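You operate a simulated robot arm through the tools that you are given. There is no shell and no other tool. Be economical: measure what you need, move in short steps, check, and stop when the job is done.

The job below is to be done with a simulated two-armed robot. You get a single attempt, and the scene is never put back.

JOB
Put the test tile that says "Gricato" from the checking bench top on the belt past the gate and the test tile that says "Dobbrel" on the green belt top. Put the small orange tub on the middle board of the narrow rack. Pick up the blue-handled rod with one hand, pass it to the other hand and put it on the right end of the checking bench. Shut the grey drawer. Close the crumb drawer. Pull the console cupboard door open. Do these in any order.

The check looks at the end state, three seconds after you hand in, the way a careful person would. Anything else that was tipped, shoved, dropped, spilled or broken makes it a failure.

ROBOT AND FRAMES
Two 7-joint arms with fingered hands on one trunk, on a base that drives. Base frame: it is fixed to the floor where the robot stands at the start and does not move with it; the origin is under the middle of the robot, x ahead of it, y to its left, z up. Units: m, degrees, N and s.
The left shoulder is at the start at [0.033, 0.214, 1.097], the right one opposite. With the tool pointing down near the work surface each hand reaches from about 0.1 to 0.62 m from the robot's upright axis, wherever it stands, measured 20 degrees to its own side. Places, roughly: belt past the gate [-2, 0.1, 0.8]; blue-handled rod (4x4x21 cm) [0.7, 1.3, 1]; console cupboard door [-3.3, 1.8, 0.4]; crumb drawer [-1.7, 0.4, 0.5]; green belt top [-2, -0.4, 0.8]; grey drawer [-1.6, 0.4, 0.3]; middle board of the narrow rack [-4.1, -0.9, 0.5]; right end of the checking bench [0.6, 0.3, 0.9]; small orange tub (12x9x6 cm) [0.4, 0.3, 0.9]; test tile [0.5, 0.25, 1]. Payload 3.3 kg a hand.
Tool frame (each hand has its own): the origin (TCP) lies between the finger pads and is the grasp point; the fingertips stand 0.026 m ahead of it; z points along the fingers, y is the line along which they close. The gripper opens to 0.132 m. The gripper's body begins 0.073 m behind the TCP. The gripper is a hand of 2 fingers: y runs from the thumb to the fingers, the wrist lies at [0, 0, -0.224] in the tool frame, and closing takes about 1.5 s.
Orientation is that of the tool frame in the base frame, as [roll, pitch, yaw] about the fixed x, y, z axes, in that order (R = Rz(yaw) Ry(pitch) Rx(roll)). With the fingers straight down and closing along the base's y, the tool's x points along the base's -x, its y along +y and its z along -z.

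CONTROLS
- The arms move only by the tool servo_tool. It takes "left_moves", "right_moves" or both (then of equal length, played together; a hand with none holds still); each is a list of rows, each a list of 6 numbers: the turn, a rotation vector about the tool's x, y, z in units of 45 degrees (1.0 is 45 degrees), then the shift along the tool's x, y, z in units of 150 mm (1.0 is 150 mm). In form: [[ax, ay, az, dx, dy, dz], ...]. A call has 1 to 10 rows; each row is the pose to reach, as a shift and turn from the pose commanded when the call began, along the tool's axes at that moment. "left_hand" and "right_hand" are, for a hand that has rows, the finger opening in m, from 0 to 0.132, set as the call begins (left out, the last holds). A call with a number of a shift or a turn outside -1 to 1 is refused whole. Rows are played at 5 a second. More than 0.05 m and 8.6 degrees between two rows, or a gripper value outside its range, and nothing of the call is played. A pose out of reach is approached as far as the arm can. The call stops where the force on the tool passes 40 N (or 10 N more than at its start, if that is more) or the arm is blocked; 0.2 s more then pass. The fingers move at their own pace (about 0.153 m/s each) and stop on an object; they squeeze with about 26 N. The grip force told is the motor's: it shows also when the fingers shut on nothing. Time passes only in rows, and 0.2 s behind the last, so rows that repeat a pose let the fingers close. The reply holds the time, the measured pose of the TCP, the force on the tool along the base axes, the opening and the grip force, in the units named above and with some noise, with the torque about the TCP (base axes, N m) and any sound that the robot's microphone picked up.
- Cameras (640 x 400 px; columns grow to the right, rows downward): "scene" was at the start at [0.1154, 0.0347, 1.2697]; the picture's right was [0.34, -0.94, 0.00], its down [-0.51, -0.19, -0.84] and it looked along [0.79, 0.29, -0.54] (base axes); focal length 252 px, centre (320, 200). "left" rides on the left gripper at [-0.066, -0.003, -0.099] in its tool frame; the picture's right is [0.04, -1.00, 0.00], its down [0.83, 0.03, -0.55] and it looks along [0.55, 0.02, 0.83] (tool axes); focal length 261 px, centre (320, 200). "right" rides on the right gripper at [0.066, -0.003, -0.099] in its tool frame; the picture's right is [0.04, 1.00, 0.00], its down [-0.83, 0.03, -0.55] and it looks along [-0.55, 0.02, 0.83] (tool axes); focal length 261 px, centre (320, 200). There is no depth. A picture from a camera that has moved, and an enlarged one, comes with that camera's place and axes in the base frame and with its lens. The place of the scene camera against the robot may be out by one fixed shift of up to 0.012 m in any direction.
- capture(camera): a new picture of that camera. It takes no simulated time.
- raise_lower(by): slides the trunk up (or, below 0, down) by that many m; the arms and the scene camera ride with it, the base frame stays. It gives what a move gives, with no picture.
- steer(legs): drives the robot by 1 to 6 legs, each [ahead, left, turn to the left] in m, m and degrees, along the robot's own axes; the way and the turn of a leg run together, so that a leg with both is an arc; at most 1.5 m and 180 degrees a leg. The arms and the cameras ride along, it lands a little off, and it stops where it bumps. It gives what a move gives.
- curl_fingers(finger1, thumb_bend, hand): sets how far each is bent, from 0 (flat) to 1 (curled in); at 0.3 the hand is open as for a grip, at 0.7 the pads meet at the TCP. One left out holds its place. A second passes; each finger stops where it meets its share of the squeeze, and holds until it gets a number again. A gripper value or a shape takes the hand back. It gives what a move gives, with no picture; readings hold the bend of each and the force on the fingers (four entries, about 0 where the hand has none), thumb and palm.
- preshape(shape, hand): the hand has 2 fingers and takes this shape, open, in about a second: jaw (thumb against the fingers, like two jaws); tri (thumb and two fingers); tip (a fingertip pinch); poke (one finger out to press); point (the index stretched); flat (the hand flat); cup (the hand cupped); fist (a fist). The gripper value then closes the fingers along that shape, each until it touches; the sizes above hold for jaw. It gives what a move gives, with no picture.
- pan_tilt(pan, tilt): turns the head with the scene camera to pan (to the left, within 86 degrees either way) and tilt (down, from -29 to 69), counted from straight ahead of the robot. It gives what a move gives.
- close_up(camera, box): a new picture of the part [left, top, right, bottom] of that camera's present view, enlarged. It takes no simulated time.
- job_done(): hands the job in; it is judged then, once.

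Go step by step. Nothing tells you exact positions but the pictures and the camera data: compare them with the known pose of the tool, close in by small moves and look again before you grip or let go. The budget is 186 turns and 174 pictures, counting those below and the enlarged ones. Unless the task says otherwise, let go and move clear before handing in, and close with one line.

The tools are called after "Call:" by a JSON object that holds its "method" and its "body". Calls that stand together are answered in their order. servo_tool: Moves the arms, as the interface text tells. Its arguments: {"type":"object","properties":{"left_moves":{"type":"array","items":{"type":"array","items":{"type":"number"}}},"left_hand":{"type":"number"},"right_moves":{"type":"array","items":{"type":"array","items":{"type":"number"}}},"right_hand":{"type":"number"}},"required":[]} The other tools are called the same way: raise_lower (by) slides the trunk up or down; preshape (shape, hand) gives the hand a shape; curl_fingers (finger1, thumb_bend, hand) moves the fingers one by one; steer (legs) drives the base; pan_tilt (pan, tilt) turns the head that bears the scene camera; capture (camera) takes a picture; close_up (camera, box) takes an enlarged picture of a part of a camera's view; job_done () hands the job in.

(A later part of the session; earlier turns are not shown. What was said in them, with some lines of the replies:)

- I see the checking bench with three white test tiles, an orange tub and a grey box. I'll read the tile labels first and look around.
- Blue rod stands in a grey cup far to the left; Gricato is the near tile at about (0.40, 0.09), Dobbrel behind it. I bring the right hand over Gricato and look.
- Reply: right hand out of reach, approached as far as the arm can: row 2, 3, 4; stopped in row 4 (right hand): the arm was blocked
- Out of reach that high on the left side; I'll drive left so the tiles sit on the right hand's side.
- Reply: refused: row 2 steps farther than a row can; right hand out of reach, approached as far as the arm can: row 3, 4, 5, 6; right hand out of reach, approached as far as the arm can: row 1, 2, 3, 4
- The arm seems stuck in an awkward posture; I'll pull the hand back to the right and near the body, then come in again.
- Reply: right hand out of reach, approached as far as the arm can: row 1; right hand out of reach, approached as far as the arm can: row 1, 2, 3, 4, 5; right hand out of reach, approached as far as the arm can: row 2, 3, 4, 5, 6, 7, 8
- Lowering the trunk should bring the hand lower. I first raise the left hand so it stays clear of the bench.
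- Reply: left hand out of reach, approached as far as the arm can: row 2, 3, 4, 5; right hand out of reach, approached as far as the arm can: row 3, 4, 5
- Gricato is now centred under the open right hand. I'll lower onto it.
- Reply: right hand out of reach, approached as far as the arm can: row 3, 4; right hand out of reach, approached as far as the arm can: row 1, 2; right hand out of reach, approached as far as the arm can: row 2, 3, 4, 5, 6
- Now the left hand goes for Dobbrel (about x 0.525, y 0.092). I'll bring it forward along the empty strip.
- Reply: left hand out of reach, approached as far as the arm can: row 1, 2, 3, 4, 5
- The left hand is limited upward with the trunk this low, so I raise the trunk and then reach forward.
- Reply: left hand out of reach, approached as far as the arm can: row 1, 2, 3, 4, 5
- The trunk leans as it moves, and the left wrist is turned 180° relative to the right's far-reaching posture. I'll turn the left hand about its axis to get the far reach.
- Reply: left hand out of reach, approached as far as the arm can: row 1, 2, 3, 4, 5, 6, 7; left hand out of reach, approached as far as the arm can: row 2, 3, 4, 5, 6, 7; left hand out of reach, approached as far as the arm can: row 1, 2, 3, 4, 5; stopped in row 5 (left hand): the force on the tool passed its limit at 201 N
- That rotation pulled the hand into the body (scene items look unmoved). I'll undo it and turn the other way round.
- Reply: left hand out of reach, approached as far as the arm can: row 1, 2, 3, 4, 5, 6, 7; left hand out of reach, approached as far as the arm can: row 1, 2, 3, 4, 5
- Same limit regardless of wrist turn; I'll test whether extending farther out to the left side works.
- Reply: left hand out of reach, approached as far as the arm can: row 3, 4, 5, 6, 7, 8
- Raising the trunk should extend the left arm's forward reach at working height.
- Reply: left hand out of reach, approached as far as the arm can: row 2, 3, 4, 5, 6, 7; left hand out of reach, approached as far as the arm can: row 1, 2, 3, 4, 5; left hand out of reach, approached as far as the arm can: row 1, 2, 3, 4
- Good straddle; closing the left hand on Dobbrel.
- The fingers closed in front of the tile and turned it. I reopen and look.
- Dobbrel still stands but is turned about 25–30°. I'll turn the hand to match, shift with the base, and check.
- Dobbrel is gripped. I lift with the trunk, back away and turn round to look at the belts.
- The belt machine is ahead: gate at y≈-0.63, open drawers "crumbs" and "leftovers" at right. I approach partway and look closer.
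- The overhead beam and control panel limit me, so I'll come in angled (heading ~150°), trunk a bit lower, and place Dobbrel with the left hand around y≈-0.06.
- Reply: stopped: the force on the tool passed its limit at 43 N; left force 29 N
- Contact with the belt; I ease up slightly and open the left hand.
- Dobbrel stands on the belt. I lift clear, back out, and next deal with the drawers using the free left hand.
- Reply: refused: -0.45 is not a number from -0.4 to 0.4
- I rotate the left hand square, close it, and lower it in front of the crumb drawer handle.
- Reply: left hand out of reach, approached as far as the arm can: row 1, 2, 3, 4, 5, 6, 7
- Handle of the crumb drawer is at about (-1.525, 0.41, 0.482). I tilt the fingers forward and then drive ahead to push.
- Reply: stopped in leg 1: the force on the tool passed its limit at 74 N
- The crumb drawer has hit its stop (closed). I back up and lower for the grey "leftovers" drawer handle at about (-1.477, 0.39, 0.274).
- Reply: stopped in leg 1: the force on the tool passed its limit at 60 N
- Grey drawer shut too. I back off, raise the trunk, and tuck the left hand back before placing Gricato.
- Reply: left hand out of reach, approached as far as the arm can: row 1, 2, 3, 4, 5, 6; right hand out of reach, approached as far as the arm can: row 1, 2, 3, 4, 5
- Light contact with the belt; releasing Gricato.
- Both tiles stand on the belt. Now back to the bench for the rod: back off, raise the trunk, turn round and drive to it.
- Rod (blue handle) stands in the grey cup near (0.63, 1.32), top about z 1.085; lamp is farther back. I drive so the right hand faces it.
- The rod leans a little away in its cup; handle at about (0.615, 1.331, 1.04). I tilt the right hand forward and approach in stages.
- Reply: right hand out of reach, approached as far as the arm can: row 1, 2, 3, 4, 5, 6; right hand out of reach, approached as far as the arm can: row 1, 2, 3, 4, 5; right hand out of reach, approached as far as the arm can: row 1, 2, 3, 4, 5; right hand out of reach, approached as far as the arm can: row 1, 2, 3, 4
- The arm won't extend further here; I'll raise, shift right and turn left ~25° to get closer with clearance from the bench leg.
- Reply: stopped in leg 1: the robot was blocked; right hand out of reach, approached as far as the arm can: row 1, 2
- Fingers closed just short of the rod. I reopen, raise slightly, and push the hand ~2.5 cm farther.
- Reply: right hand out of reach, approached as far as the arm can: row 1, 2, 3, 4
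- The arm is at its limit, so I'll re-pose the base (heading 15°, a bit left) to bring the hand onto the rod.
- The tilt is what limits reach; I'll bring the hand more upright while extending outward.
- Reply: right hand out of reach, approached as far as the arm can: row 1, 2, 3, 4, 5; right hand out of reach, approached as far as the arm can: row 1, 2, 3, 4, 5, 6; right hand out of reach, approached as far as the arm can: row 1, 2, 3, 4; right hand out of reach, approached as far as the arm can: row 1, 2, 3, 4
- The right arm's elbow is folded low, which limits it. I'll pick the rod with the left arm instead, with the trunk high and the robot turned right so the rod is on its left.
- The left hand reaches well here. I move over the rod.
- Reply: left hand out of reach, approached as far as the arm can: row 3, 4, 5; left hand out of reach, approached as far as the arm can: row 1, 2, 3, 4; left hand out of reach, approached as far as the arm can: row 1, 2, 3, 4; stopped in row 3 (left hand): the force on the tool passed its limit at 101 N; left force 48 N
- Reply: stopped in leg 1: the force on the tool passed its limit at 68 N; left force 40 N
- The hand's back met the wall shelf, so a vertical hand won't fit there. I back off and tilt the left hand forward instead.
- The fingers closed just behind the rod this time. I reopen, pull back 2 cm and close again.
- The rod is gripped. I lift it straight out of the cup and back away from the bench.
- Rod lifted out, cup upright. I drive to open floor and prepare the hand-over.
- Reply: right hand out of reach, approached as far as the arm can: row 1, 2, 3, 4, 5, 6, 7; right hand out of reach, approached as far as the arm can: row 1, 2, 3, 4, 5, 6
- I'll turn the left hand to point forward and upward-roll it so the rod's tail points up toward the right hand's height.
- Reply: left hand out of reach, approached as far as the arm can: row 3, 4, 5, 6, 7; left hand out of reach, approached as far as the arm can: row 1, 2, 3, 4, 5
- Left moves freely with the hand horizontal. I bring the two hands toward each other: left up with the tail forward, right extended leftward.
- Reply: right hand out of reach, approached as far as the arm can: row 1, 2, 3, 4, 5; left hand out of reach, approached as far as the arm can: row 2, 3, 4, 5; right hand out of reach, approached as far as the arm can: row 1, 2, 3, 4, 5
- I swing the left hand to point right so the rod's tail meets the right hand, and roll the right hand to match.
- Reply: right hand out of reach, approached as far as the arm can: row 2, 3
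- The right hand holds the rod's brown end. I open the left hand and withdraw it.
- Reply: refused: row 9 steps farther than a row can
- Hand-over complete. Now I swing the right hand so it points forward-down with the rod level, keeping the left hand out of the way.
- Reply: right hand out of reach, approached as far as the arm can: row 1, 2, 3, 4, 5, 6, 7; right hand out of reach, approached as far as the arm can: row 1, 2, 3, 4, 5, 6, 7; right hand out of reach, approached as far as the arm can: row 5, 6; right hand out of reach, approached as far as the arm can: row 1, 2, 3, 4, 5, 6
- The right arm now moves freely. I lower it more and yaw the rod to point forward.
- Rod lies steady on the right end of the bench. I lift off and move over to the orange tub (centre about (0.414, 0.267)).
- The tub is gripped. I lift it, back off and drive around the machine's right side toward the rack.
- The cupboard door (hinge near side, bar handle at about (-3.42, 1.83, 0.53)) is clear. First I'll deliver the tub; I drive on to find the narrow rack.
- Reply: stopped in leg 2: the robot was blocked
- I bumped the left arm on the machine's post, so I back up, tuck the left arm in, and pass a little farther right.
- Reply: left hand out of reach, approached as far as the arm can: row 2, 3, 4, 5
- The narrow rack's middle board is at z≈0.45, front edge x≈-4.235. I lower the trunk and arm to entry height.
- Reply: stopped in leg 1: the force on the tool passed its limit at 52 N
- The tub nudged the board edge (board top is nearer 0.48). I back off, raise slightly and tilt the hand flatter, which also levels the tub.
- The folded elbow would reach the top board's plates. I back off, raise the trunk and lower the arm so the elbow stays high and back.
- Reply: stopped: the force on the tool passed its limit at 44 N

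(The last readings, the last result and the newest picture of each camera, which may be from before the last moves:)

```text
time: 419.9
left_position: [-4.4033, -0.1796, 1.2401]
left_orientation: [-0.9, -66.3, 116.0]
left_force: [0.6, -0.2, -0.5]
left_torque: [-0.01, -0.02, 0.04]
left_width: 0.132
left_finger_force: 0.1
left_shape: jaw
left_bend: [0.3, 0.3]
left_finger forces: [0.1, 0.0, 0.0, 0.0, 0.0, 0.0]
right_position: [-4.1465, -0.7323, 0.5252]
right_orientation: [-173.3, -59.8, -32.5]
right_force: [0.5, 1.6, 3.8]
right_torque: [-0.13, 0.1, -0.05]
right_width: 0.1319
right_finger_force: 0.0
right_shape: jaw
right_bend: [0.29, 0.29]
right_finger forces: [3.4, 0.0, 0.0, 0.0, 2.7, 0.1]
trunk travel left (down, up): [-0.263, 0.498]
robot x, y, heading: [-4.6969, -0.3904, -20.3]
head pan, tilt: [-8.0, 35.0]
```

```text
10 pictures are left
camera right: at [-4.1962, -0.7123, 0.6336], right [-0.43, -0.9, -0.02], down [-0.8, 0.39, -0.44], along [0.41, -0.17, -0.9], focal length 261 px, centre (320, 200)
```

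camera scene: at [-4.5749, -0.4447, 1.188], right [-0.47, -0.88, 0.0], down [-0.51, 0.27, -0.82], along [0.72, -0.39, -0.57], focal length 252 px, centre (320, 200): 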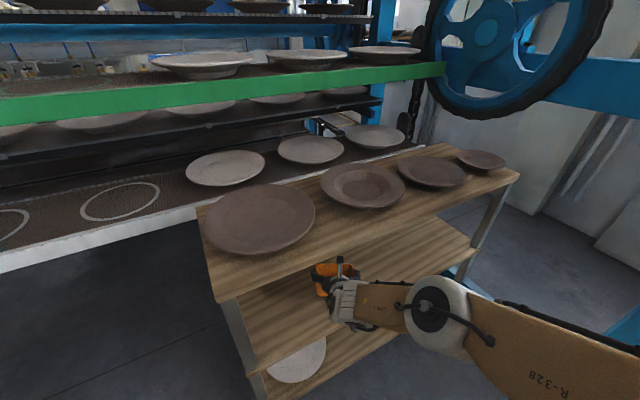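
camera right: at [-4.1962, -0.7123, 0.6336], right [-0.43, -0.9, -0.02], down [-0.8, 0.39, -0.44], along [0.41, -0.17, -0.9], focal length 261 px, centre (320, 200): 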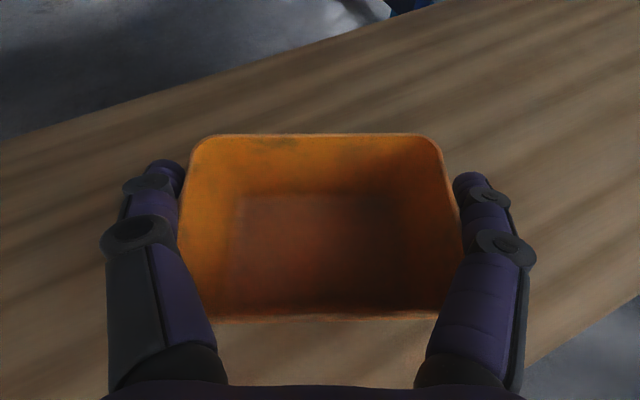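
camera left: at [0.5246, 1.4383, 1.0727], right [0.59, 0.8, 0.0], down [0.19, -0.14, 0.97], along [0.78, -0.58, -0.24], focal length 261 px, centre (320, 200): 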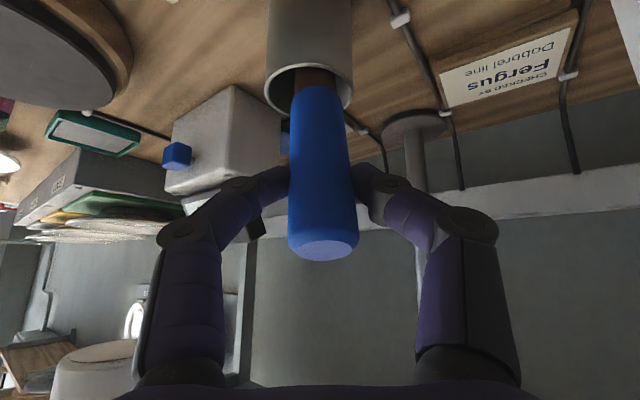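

The open fingers still lightly touch the tub, so I spread them wider before withdrawing straight back.

Call:
{"method": "curl_fingers", "body": {"hand": "right", "finger1": 0.15, "thumb_bend": 0.15}}

Call:
{"method": "steer", "body": {"legs": [[-0.26, 0, 0]]}}

Call:
{"method": "capture", "body": {"camera": "scene"}}

```text
time: 420.9
left_position: [-4.404, -0.1797, 1.2398]
left_orientation: [-0.8, -66.4, 116.0]
left_force: [0.4, -0.1, 0.0]
left_torque: [-0.03, -0.02, -0.02]
left_width: 0.1321
left_finger_force: 0.1
left_shape: jaw
left_bend: [0.3, 0.3]
left_finger forces: [0.0, 0.0, 0.1, 0.0, 0.1, 0.0]
right_position: [-4.147, -0.7319, 0.5265]
right_orientation: [-173.2, -59.7, -32.4]
right_force: [-0.6, 0.1, -1.2]
right_torque: [0.01, -0.01, -0.03]
right_width: 0.1641
right_finger_force: 0.1
right_shape: fingers
right_bend: [0.15, 0.15]
right_finger forces: [0.0, 0.0, 0.0, 0.0, 0.0, 0.1]
trunk travel left (down, up): [-0.263, 0.498]
robot x, y, heading: [-4.6952, -0.3905, -20.7]
head pan, tilt: [-8.0, 35.0]
```

```text
time: 422.7
left_position: [-4.6475, -0.0894, 1.2401]
left_orientation: [-0.8, -66.4, 116.2]
left_force: [-0.6, 0.0, -0.5]
left_torque: [-0.03, -0.02, 0.01]
left_width: 0.1318
left_finger_force: 0.1
left_shape: jaw
left_bend: [0.3, 0.3]
left_finger forces: [0.0, 0.1, 0.1, 0.0, 0.0, 0.0]
right_position: [-4.3906, -0.6417, 0.5273]
right_orientation: [-173.3, -59.7, -32.3]
right_force: [0.9, -1.2, 0.1]
right_torque: [0.0, 0.01, -0.03]
right_width: 0.164
right_finger_force: 0.1
right_shape: fingers
right_bend: [0.15, 0.15]
right_finger forces: [0.0, 0.0, 0.1, 0.0, 0.1, 0.1]
trunk travel left (down, up): [-0.263, 0.498]
robot x, y, heading: [-4.9409, -0.3023, -20.1]
head pan, tilt: [-8.0, 35.0]
```

```text
9 pictures are left
camera scene: at [-4.8101, -0.3579, 1.149], right [-0.47, -0.88, 0.0], down [-0.51, 0.27, -0.82], along [0.72, -0.39, -0.57], focal length 252 px, centre (320, 200)
```

scene: 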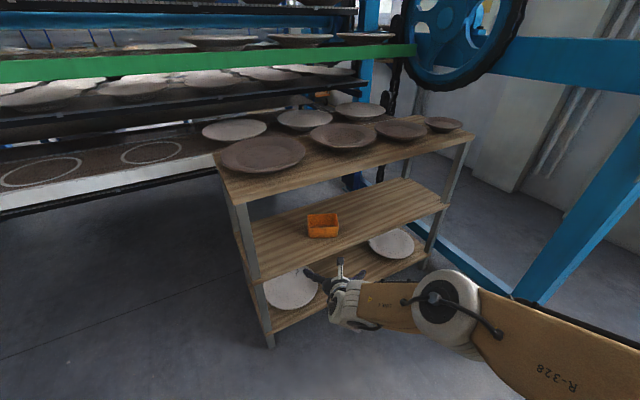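

Tub sits on the middle board. Now I retrace the corridor toward the console, moving backward with the arms as they are.

Call:
{"method": "steer", "body": {"legs": [[-0.1, 0, 0], [0, 0, -69.9], [0, -0.29, 0], [-1.0, 0, 0], [-0.75, 0, 0]]}}

```text
time: 436.9
left_position: [-5.0497, 1.2814, 1.2392]
left_orientation: [-0.9, -66.2, 47.5]
left_force: [0.6, -0.3, -0.6]
left_torque: [0.01, -0.03, -0.01]
left_width: 0.132
left_finger_force: 0.1
left_shape: jaw
left_bend: [0.3, 0.3]
left_finger forces: [0.0, 0.0, 0.0, 0.0, 0.0, 0.0]
right_position: [-5.4696, 0.8401, 0.5266]
right_orientation: [-173.3, -59.7, -100.8]
right_force: [0.0, 0.0, 0.3]
right_torque: [0.0, -0.01, 0.0]
right_width: 0.1638
right_finger_force: 0.0
right_shape: fingers
right_bend: [0.15, 0.15]
right_finger forces: [0.0, 0.0, 0.0, 0.0, 0.0, 0.0]
trunk travel left (down, up): [-0.263, 0.498]
robot x, y, heading: [-5.3502, 1.4786, -88.6]
head pan, tilt: [-8.0, 35.0]
```

Call:
{"method": "steer", "body": {"legs": [[0, 0.17, -1.4], [-0.93, 0, 0], [0, 0.7, 0]]}}

Call:
{"method": "pan_tilt", "body": {"pan": 45, "tilt": 30}}

Call:
{"method": "steer", "body": {"legs": [[-0.35, 0, 0], [0, 0.95, 0], [0, 0, 12]]}}

Call:
{"method": "pan_tilt", "body": {"pan": 0, "tilt": 40}}

Call:
{"method": "capture", "body": {"camera": "scene"}}

```text
time: 446.3
left_position: [-4.1893, 2.1891, 1.241]
left_orientation: [-0.6, -66.4, 45.5]
left_force: [0.0, 0.1, 0.3]
left_torque: [0.02, -0.01, 0.01]
left_width: 0.1316
left_finger_force: 0.0
left_shape: jaw
left_bend: [0.3, 0.3]
left_finger forces: [0.0, 0.0, 0.0, 0.0, 0.1, 0.0]
right_position: [-4.6385, 1.7601, 0.5258]
right_orientation: [-175.9, -60.3, -101.8]
right_force: [-15.3, -0.9, -0.7]
right_torque: [0.02, 0.1, -0.3]
right_width: 0.1505
right_finger_force: 6.1
right_shape: fingers
right_bend: [0.15, 0.22]
right_finger forces: [0.0, 0.0, 0.0, 0.0, 13.9, 0.1]
trunk travel left (down, up): [-0.263, 0.498]
robot x, y, heading: [-4.4848, 2.396, -90.8]
head pan, tilt: [-8.0, 35.0]
stopped in leg 3: the force on the tool passed its limit at 42 N (the readings are from after the stop); the commanded pose is now the measured one
```

```text
time: 447.6
left_position: [-4.1894, 2.1901, 1.2402]
left_orientation: [-0.8, -66.4, 45.8]
left_force: [0.0, -0.5, -0.1]
left_torque: [0.0, 0.01, 0.01]
left_width: 0.1321
left_finger_force: 0.1
left_shape: jaw
left_bend: [0.3, 0.3]
left_finger forces: [0.0, 0.0, 0.1, 0.0, 0.0, 0.1]
right_position: [-4.6362, 1.7602, 0.5267]
right_orientation: [-175.5, -60.2, -101.8]
right_force: [-25.3, 6.5, 4.4]
right_torque: [-0.07, -0.43, 0.3]
right_width: 0.1479
right_finger_force: 12.0
right_shape: fingers
right_bend: [0.15, 0.23]
right_finger forces: [0.0, 0.1, 0.2, 0.1, 24.6, 0.2]
trunk travel left (down, up): [-0.263, 0.498]
robot x, y, heading: [-4.4861, 2.3964, -90.6]
head pan, tilt: [45.0, 30.0]
```

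```text
time: 455.2
left_position: [-3.1967, 2.6102, 1.241]
left_orientation: [-0.7, -66.4, 58.2]
left_force: [0.1, -0.6, -0.6]
left_torque: [0.0, 0.01, 0.01]
left_width: 0.1321
left_finger_force: 0.1
left_shape: jaw
left_bend: [0.3, 0.3]
left_finger forces: [0.1, 0.0, 0.1, 0.1, 0.0, 0.0]
right_position: [-3.5372, 2.0938, 0.5264]
right_orientation: [-175.3, -60.2, -89.2]
right_force: [0.4, -0.2, 0.6]
right_torque: [0.0, -0.01, -0.02]
right_width: 0.1638
right_finger_force: 0.0
right_shape: fingers
right_bend: [0.15, 0.15]
right_finger forces: [0.0, 0.0, 0.0, 0.0, 0.1, 0.0]
trunk travel left (down, up): [-0.263, 0.498]
robot x, y, heading: [-3.529, 2.7428, -78.0]
head pan, tilt: [45.0, 30.0]
```

```text
time: 456.3
left_position: [-3.1963, 2.6103, 1.2396]
left_orientation: [-0.8, -66.3, 58.2]
left_force: [0.4, -0.6, -0.6]
left_torque: [-0.01, 0.0, 0.03]
left_width: 0.132
left_finger_force: 0.0
left_shape: jaw
left_bend: [0.3, 0.3]
left_finger forces: [0.1, 0.1, 0.1, 0.1, 0.0, 0.0]
right_position: [-3.5383, 2.0942, 0.5256]
right_orientation: [-175.2, -60.2, -89.3]
right_force: [0.2, -0.4, 0.7]
right_torque: [-0.01, 0.01, 0.0]
right_width: 0.1639
right_finger_force: 0.0
right_shape: fingers
right_bend: [0.15, 0.15]
right_finger forces: [0.0, 0.1, 0.1, 0.0, 0.2, 0.1]
trunk travel left (down, up): [-0.263, 0.498]
robot x, y, heading: [-3.5317, 2.7432, -78.1]
head pan, tilt: [0.0, 40.0]
```

```text
8 pictures are left
camera scene: at [-3.5012, 2.6143, 1.1414], right [-0.98, -0.21, 0.0], down [-0.13, 0.63, -0.77], along [0.16, -0.75, -0.64], focal length 252 px, centre (320, 200)
```

scene: 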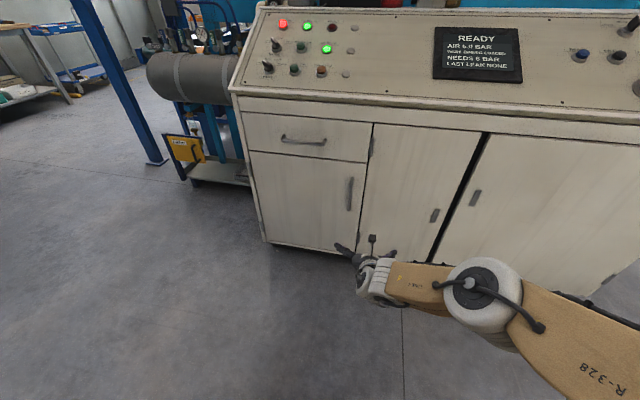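

Call:
{"method": "steer", "body": {"legs": [[0.135, 0.063, 0]]}}

Call:
{"method": "servo_tool", "body": {"right_moves": [[0, 0, 0, 0, 0, 0], [0, 0, 0, 0, 0, 0], [0, 0, 0, 0, 0, 0]], "right_hand": 0.1}}

Call:
{"method": "capture", "body": {"camera": "right"}}

```text
time: 457.7
left_position: [-3.1062, 2.4882, 1.2402]
left_orientation: [-0.5, -66.3, 58.0]
left_force: [0.3, 0.5, 0.5]
left_torque: [-0.01, -0.01, -0.02]
left_width: 0.132
left_finger_force: 0.1
left_shape: jaw
left_bend: [0.3, 0.3]
left_finger forces: [0.1, 0.0, 0.1, 0.1, 0.0, 0.0]
right_position: [-3.448, 1.9726, 0.5259]
right_orientation: [-175.5, -60.1, -89.3]
right_force: [0.4, -0.3, -1.0]
right_torque: [0.04, -0.02, 0.01]
right_width: 0.1638
right_finger_force: 0.2
right_shape: fingers
right_bend: [0.15, 0.15]
right_finger forces: [0.0, 0.0, 0.1, 0.0, 0.0, 0.0]
trunk travel left (down, up): [-0.263, 0.498]
robot x, y, heading: [-3.4403, 2.6234, -78.1]
head pan, tilt: [0.0, 40.0]
```

```text
time: 458.5
left_position: [-3.1058, 2.4887, 1.2411]
left_orientation: [-0.6, -66.3, 58.2]
left_force: [-0.1, 0.1, -0.6]
left_torque: [0.0, 0.06, -0.02]
left_width: 0.1322
left_finger_force: 0.1
left_shape: jaw
left_bend: [0.3, 0.3]
left_finger forces: [0.0, 0.0, 0.0, 0.0, 0.1, 0.0]
right_position: [-3.4492, 1.9717, 0.5273]
right_orientation: [-175.3, -60.2, -89.3]
right_force: [0.9, -0.2, 0.6]
right_torque: [0.03, 0.02, -0.03]
right_width: 0.1004
right_finger_force: 0.0
right_shape: jaw
right_bend: [0.63, 0.48]
right_finger forces: [0.1, 0.0, 0.0, 0.0, 0.0, 0.0]
trunk travel left (down, up): [-0.263, 0.498]
robot x, y, heading: [-3.4405, 2.6247, -77.9]
head pan, tilt: [0.0, 40.0]
```

```text
7 pictures are left
camera right: at [-3.4542, 2.0249, 0.6333], right [-0.99, -0.1, -0.01], down [-0.09, 0.89, -0.45], along [0.05, -0.45, -0.89], focal length 261 px, centre (320, 200)
```

right: 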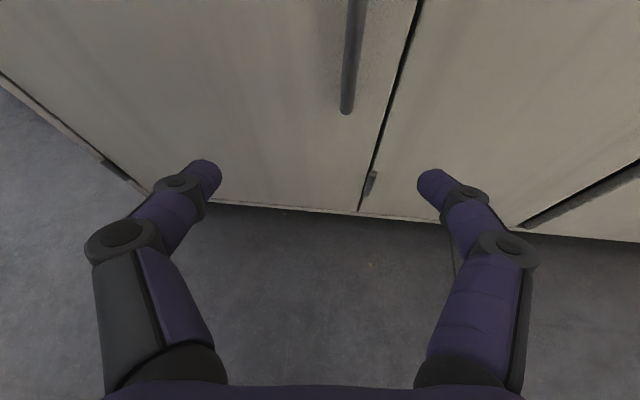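

Call:
{"method": "steer", "body": {"legs": [[0.122, -0.034, 0]]}}

Call:
{"method": "capture", "body": {"camera": "right"}}

```text
time: 459.8
left_position: [-3.1138, 2.36, 1.2395]
left_orientation: [-0.6, -66.4, 58.2]
left_force: [-0.4, 1.2, -0.5]
left_torque: [0.01, 0.01, 0.02]
left_width: 0.1323
left_finger_force: 0.0
left_shape: jaw
left_bend: [0.3, 0.3]
left_finger forces: [0.0, 0.0, 0.1, 0.0, 0.0, 0.1]
right_position: [-3.4569, 1.8455, 0.5256]
right_orientation: [-175.2, -60.2, -89.5]
right_force: [-0.6, 0.4, -0.6]
right_torque: [0.0, 0.01, 0.0]
right_width: 0.1003
right_finger_force: 0.1
right_shape: jaw
right_bend: [0.63, 0.48]
right_finger forces: [0.0, 0.1, 0.0, 0.0, 0.0, 0.1]
trunk travel left (down, up): [-0.263, 0.498]
robot x, y, heading: [-3.4479, 2.497, -78.0]
head pan, tilt: [0.0, 40.0]
```

```text
6 pictures are left
camera right: at [-3.4631, 1.8977, 0.6331], right [-0.99, -0.1, -0.01], down [-0.09, 0.89, -0.45], along [0.05, -0.45, -0.89], focal length 261 px, centre (320, 200)
```

right: 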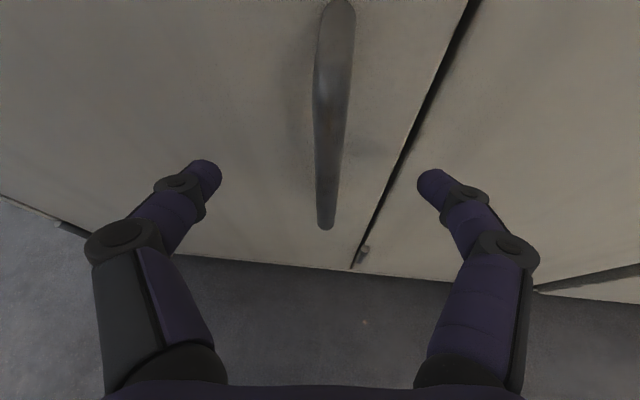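

Call:
{"method": "steer", "body": {"legs": [[0.013, -0.002, 0]]}}

Call:
{"method": "servo_tool", "body": {"right_moves": [[0, 0, 0, 0, 0, 0], [0, 0, 0, 0, 0, 0], [0, 0, 0, 0, 0, 0], [0, 0, 0, 0, 0, 0], [0, 0, 0, 0, 0, 0], [0, 0, 0, 0, 0, 0]], "right_hand": 0.0}}

```text
time: 460.5
left_position: [-3.1134, 2.3478, 1.2395]
left_orientation: [-0.6, -66.4, 58.0]
left_force: [0.5, -0.2, -0.1]
left_torque: [0.04, -0.02, 0.01]
left_width: 0.1318
left_finger_force: 0.1
left_shape: jaw
left_bend: [0.3, 0.3]
left_finger forces: [0.1, 0.0, 0.1, 0.0, 0.0, 0.1]
right_position: [-3.455, 1.8321, 0.5269]
right_orientation: [-175.2, -60.1, -89.4]
right_force: [0.4, 0.6, 0.3]
right_torque: [0.02, 0.01, 0.01]
right_width: 0.1002
right_finger_force: 0.0
right_shape: jaw
right_bend: [0.63, 0.48]
right_finger forces: [0.1, 0.0, 0.0, 0.0, 0.0, 0.0]
trunk travel left (down, up): [-0.263, 0.498]
robot x, y, heading: [-3.4496, 2.4862, -78.0]
head pan, tilt: [0.0, 40.0]
```

```text
time: 461.9
left_position: [-3.1137, 2.3485, 1.2396]
left_orientation: [-0.6, -66.3, 58.1]
left_force: [-0.3, -0.3, 0.8]
left_torque: [-0.01, 0.0, 0.02]
left_width: 0.132
left_finger_force: 0.0
left_shape: jaw
left_bend: [0.3, 0.3]
left_finger forces: [0.0, 0.1, 0.0, 0.0, 0.0, 0.0]
right_position: [-3.4555, 1.8325, 0.5257]
right_orientation: [-175.2, -60.1, -89.4]
right_force: [1.4, -1.2, -2.2]
right_torque: [0.02, 0.01, 0.0]
right_width: 0.0076
right_finger_force: 26.2
right_shape: jaw
right_bend: [0.72, 0.71]
right_finger forces: [21.2, 0.0, 0.0, 0.0, 22.0, 0.0]
trunk travel left (down, up): [-0.263, 0.498]
robot x, y, heading: [-3.4478, 2.4826, -78.0]
head pan, tilt: [0.0, 40.0]
```

The bar is gripped. I pull gently by driving back along the door's arc.

Call:
{"method": "steer", "body": {"legs": [[-0.068, 0.02, 0]]}}

Call:
{"method": "steer", "body": {"legs": [[-0.092, 0.052, 0]]}}

Call:
{"method": "capture", "body": {"camera": "scene"}}

```text
time: 462.9
left_position: [-3.1073, 2.4191, 1.2411]
left_orientation: [-0.5, -66.3, 58.0]
left_force: [0.5, -0.3, 0.3]
left_torque: [0.02, -0.01, 0.02]
left_width: 0.1321
left_finger_force: 0.2
left_shape: jaw
left_bend: [0.3, 0.3]
left_finger forces: [0.0, 0.0, 0.0, 0.1, 0.1, 0.1]
right_position: [-3.4487, 1.904, 0.5264]
right_orientation: [-175.2, -60.1, -89.3]
right_force: [14.4, -3.0, -1.7]
right_torque: [0.04, -0.22, 0.2]
right_width: 0.0054
right_finger_force: 26.0
right_shape: jaw
right_bend: [0.72, 0.69]
right_finger forces: [17.9, 0.0, 0.0, 0.0, 29.7, 0.1]
trunk travel left (down, up): [-0.263, 0.498]
robot x, y, heading: [-3.4434, 2.5534, -78.1]
head pan, tilt: [0.0, 40.0]
```

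```text
time: 464.1
left_position: [-3.0737, 2.5201, 1.2409]
left_orientation: [-0.3, -66.3, 57.9]
left_force: [0.3, 0.3, -0.2]
left_torque: [0.02, -0.02, 0.03]
left_width: 0.1319
left_finger_force: 0.0
left_shape: jaw
left_bend: [0.3, 0.3]
left_finger forces: [0.1, 0.1, 0.0, 0.0, 0.1, 0.0]
right_position: [-3.4132, 2.0066, 0.5266]
right_orientation: [-174.7, -60.1, -89.6]
right_force: [25.9, -13.9, -2.8]
right_torque: [-0.08, -0.29, 0.18]
right_width: 0.0032
right_finger_force: 26.2
right_shape: jaw
right_bend: [0.73, 0.66]
right_finger forces: [13.0, 0.0, 0.1, 0.0, 38.2, 0.0]
trunk travel left (down, up): [-0.263, 0.498]
robot x, y, heading: [-3.413, 2.6522, -78.1]
head pan, tilt: [0.0, 40.0]
```

```text
5 pictures are left
camera scene: at [-3.3792, 2.5253, 1.1413], right [-0.98, -0.21, 0.0], down [-0.14, 0.63, -0.77], along [0.16, -0.75, -0.64], focal length 252 px, centre (320, 200)
```

scene: 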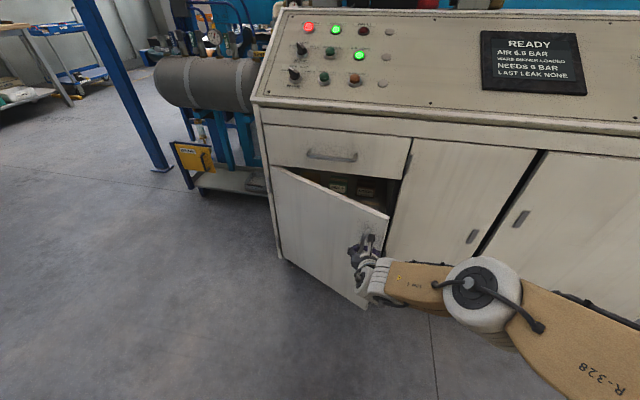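

Call:
{"method": "steer", "body": {"legs": [[-0.035, 0.06, 0]]}}

Call:
{"method": "steer", "body": {"legs": [[-0.042, 0.058, 0]]}}

Call:
{"method": "steer", "body": {"legs": [[-0.04, 0.1, 0]]}}

Call:
{"method": "capture", "body": {"camera": "scene"}}

```text
time: 465.1
left_position: [-3.0236, 2.5689, 1.241]
left_orientation: [-0.6, -66.3, 58.1]
left_force: [0.1, -0.2, 0.4]
left_torque: [-0.03, -0.03, 0.0]
left_width: 0.132
left_finger_force: 0.0
left_shape: jaw
left_bend: [0.3, 0.3]
left_finger forces: [0.0, 0.0, 0.0, 0.1, 0.1, 0.0]
right_position: [-3.3606, 2.0533, 0.5278]
right_orientation: [-174.6, -60.2, -89.6]
right_force: [2.2, 0.0, 0.8]
right_torque: [-0.01, -0.04, 0.0]
right_width: 0.0036
right_finger_force: 26.2
right_shape: jaw
right_bend: [0.74, 0.72]
right_finger forces: [0.1, 0.1, 0.1, 0.0, 0.0, 0.1]
trunk travel left (down, up): [-0.263, 0.498]
robot x, y, heading: [-3.3597, 2.7023, -78.1]
head pan, tilt: [0.0, 40.0]
```

```text
time: 466.1
left_position: [-2.9744, 2.6219, 1.2395]
left_orientation: [-0.5, -66.3, 58.0]
left_force: [0.2, -0.2, -0.7]
left_torque: [0.04, 0.0, -0.02]
left_width: 0.1319
left_finger_force: 0.0
left_shape: jaw
left_bend: [0.3, 0.3]
left_finger forces: [0.1, 0.1, 0.1, 0.1, 0.1, 0.0]
right_position: [-3.3134, 2.1063, 0.5279]
right_orientation: [-174.4, -60.2, -89.7]
right_force: [7.5, -7.9, 0.1]
right_torque: [-0.03, -0.02, -0.03]
right_width: 0.0032
right_finger_force: 25.7
right_shape: jaw
right_bend: [0.74, 0.71]
right_finger forces: [0.0, 0.1, 0.1, 0.1, 0.0, 0.0]
trunk travel left (down, up): [-0.263, 0.498]
robot x, y, heading: [-3.3095, 2.758, -77.9]
head pan, tilt: [0.0, 40.0]
```

```text
time: 467.3
left_position: [-2.8841, 2.6817, 1.2401]
left_orientation: [-0.4, -66.3, 57.9]
left_force: [0.7, -0.2, 0.3]
left_torque: [-0.03, -0.02, 0.02]
left_width: 0.132
left_finger_force: 0.0
left_shape: jaw
left_bend: [0.3, 0.3]
left_finger forces: [0.0, 0.0, 0.0, 0.0, 0.0, 0.0]
right_position: [-3.223, 2.1666, 0.5285]
right_orientation: [-174.4, -60.4, -89.9]
right_force: [5.6, -9.9, -0.7]
right_torque: [-0.03, -0.06, -0.07]
right_width: 0.0032
right_finger_force: 25.8
right_shape: jaw
right_bend: [0.74, 0.71]
right_finger forces: [0.0, 0.0, 0.1, 0.1, 0.0, 0.0]
trunk travel left (down, up): [-0.263, 0.498]
robot x, y, heading: [-3.2214, 2.8181, -77.9]
head pan, tilt: [0.0, 40.0]
```

```text
4 pictures are left
camera scene: at [-3.1898, 2.6867, 1.1413], right [-0.98, -0.21, 0.0], down [-0.13, 0.63, -0.77], along [0.16, -0.75, -0.64], focal length 252 px, centre (320, 200)
```

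scene: 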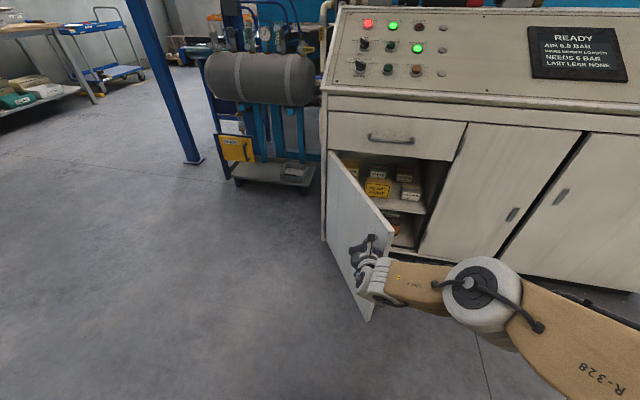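

Call:
{"method": "steer", "body": {"legs": [[-0.014, 0.09, 0]]}}

Call:
{"method": "servo_tool", "body": {"right_moves": [[0, 0, 0, 0, 0, 0], [0, 0, 0, 0, 0, 0], [0, 0, 0, 0, 0, 0], [0, 0, 0, 0, 0, 0], [0, 0, 0, 0, 0, 0]], "right_hand": 0.1}}

Call:
{"method": "capture", "body": {"camera": "right"}}

```text
time: 468.4
left_position: [-2.8, 2.7139, 1.24]
left_orientation: [-0.5, -66.4, 57.9]
left_force: [-0.4, -0.5, -0.1]
left_torque: [0.05, -0.01, 0.0]
left_width: 0.1318
left_finger_force: 0.0
left_shape: jaw
left_bend: [0.3, 0.3]
left_finger forces: [0.1, 0.0, 0.0, 0.0, 0.1, 0.1]
right_position: [-3.1383, 2.1991, 0.53]
right_orientation: [-174.3, -60.5, -89.9]
right_force: [3.2, -16.3, -2.2]
right_torque: [-0.14, 0.2, -0.39]
right_width: 0.0007
right_finger_force: 26.1
right_shape: jaw
right_bend: [0.73, 0.72]
right_finger forces: [30.0, 0.0, 0.0, 0.1, 17.3, 0.0]
trunk travel left (down, up): [-0.263, 0.498]
robot x, y, heading: [-3.1363, 2.8501, -77.9]
head pan, tilt: [0.0, 40.0]
```

```text
time: 469.6
left_position: [-2.8002, 2.7152, 1.2397]
left_orientation: [-0.5, -66.3, 58.1]
left_force: [-0.3, 0.0, 0.3]
left_torque: [0.01, -0.02, 0.04]
left_width: 0.1321
left_finger_force: 0.0
left_shape: jaw
left_bend: [0.3, 0.3]
left_finger forces: [0.1, 0.1, 0.1, 0.0, 0.0, 0.0]
right_position: [-3.1383, 2.1982, 0.5297]
right_orientation: [-174.1, -60.5, -90.2]
right_force: [-1.0, 0.9, 0.1]
right_torque: [-0.02, 0.03, 0.04]
right_width: 0.0999
right_finger_force: 0.0
right_shape: jaw
right_bend: [0.63, 0.49]
right_finger forces: [0.1, 0.0, 0.0, 0.0, 0.1, 0.0]
trunk travel left (down, up): [-0.263, 0.498]
robot x, y, heading: [-3.1361, 2.8484, -78.0]
head pan, tilt: [0.0, 40.0]
```

```text
3 pictures are left
camera right: at [-3.1457, 2.2511, 0.636], right [-0.99, -0.11, -0.01], down [-0.09, 0.89, -0.46], along [0.06, -0.45, -0.89], focal length 261 px, centre (320, 200)
```

right: 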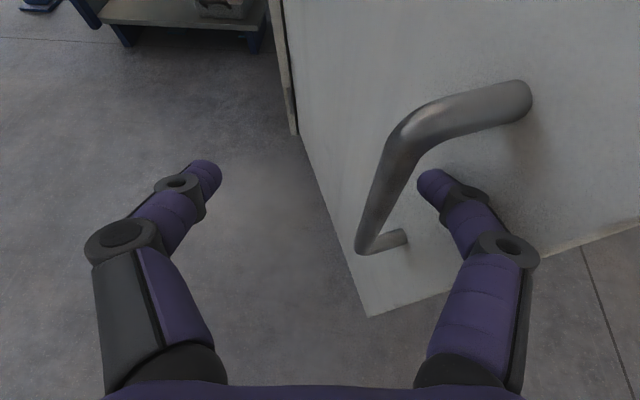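

The door is open about 70–75°. I withdraw the hand straight back.

Call:
{"method": "steer", "body": {"legs": [[-0.244, 0.052, 0], [-0.25, 0, 0]]}}

Call:
{"method": "capture", "body": {"camera": "scene"}}

```text
time: 472.9
left_position: [-2.8506, 3.2066, 1.24]
left_orientation: [-0.4, -66.2, 57.7]
left_force: [0.4, -0.3, -0.1]
left_torque: [-0.02, -0.02, -0.02]
left_width: 0.1321
left_finger_force: 0.1
left_shape: jaw
left_bend: [0.3, 0.3]
left_finger forces: [0.0, 0.0, 0.0, 0.0, 0.0, 0.1]
right_position: [-3.1917, 2.6925, 0.53]
right_orientation: [-174.1, -60.4, -90.2]
right_force: [-0.4, 0.0, 0.5]
right_torque: [0.01, -0.01, 0.03]
right_width: 0.1002
right_finger_force: 0.0
right_shape: jaw
right_bend: [0.63, 0.49]
right_finger forces: [0.1, 0.1, 0.0, 0.1, 0.1, 0.0]
trunk travel left (down, up): [-0.263, 0.498]
robot x, y, heading: [-3.1853, 3.3436, -78.3]
head pan, tilt: [0.0, 40.0]
```

```text
2 pictures are left
camera scene: at [-3.1571, 3.2131, 1.1414], right [-0.98, -0.2, 0.0], down [-0.13, 0.63, -0.77], along [0.16, -0.75, -0.64], focal length 252 px, centre (320, 200)
```

scene: 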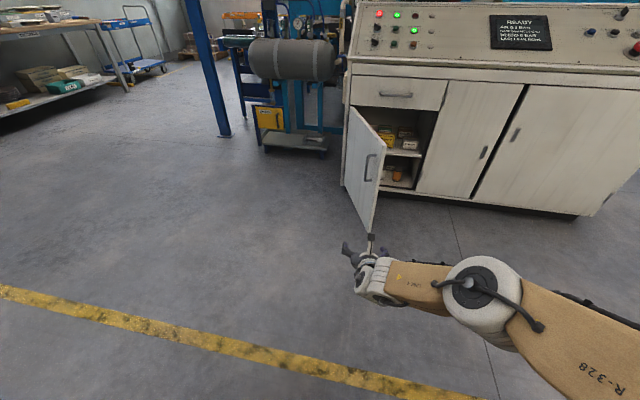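

The cupboard door stands open and both hands are empty and clear. Everything else was placed and checked as I went, so I hand in.

Call:
{"method": "job_done", "body": {}}

```text
The job is handed in.
```

I handed the job in with all seven tasks done: both tiles are on the belt, the rod was passed hand to hand and laid on the bench's right end, and the tub is on the middle board. The crumb and grey drawers are pushed to their stops and the console cupboard door is open; on the way I bumped the bench, wall shelf, machine post, rack edge and console, and saw nothing displaced afterwards.
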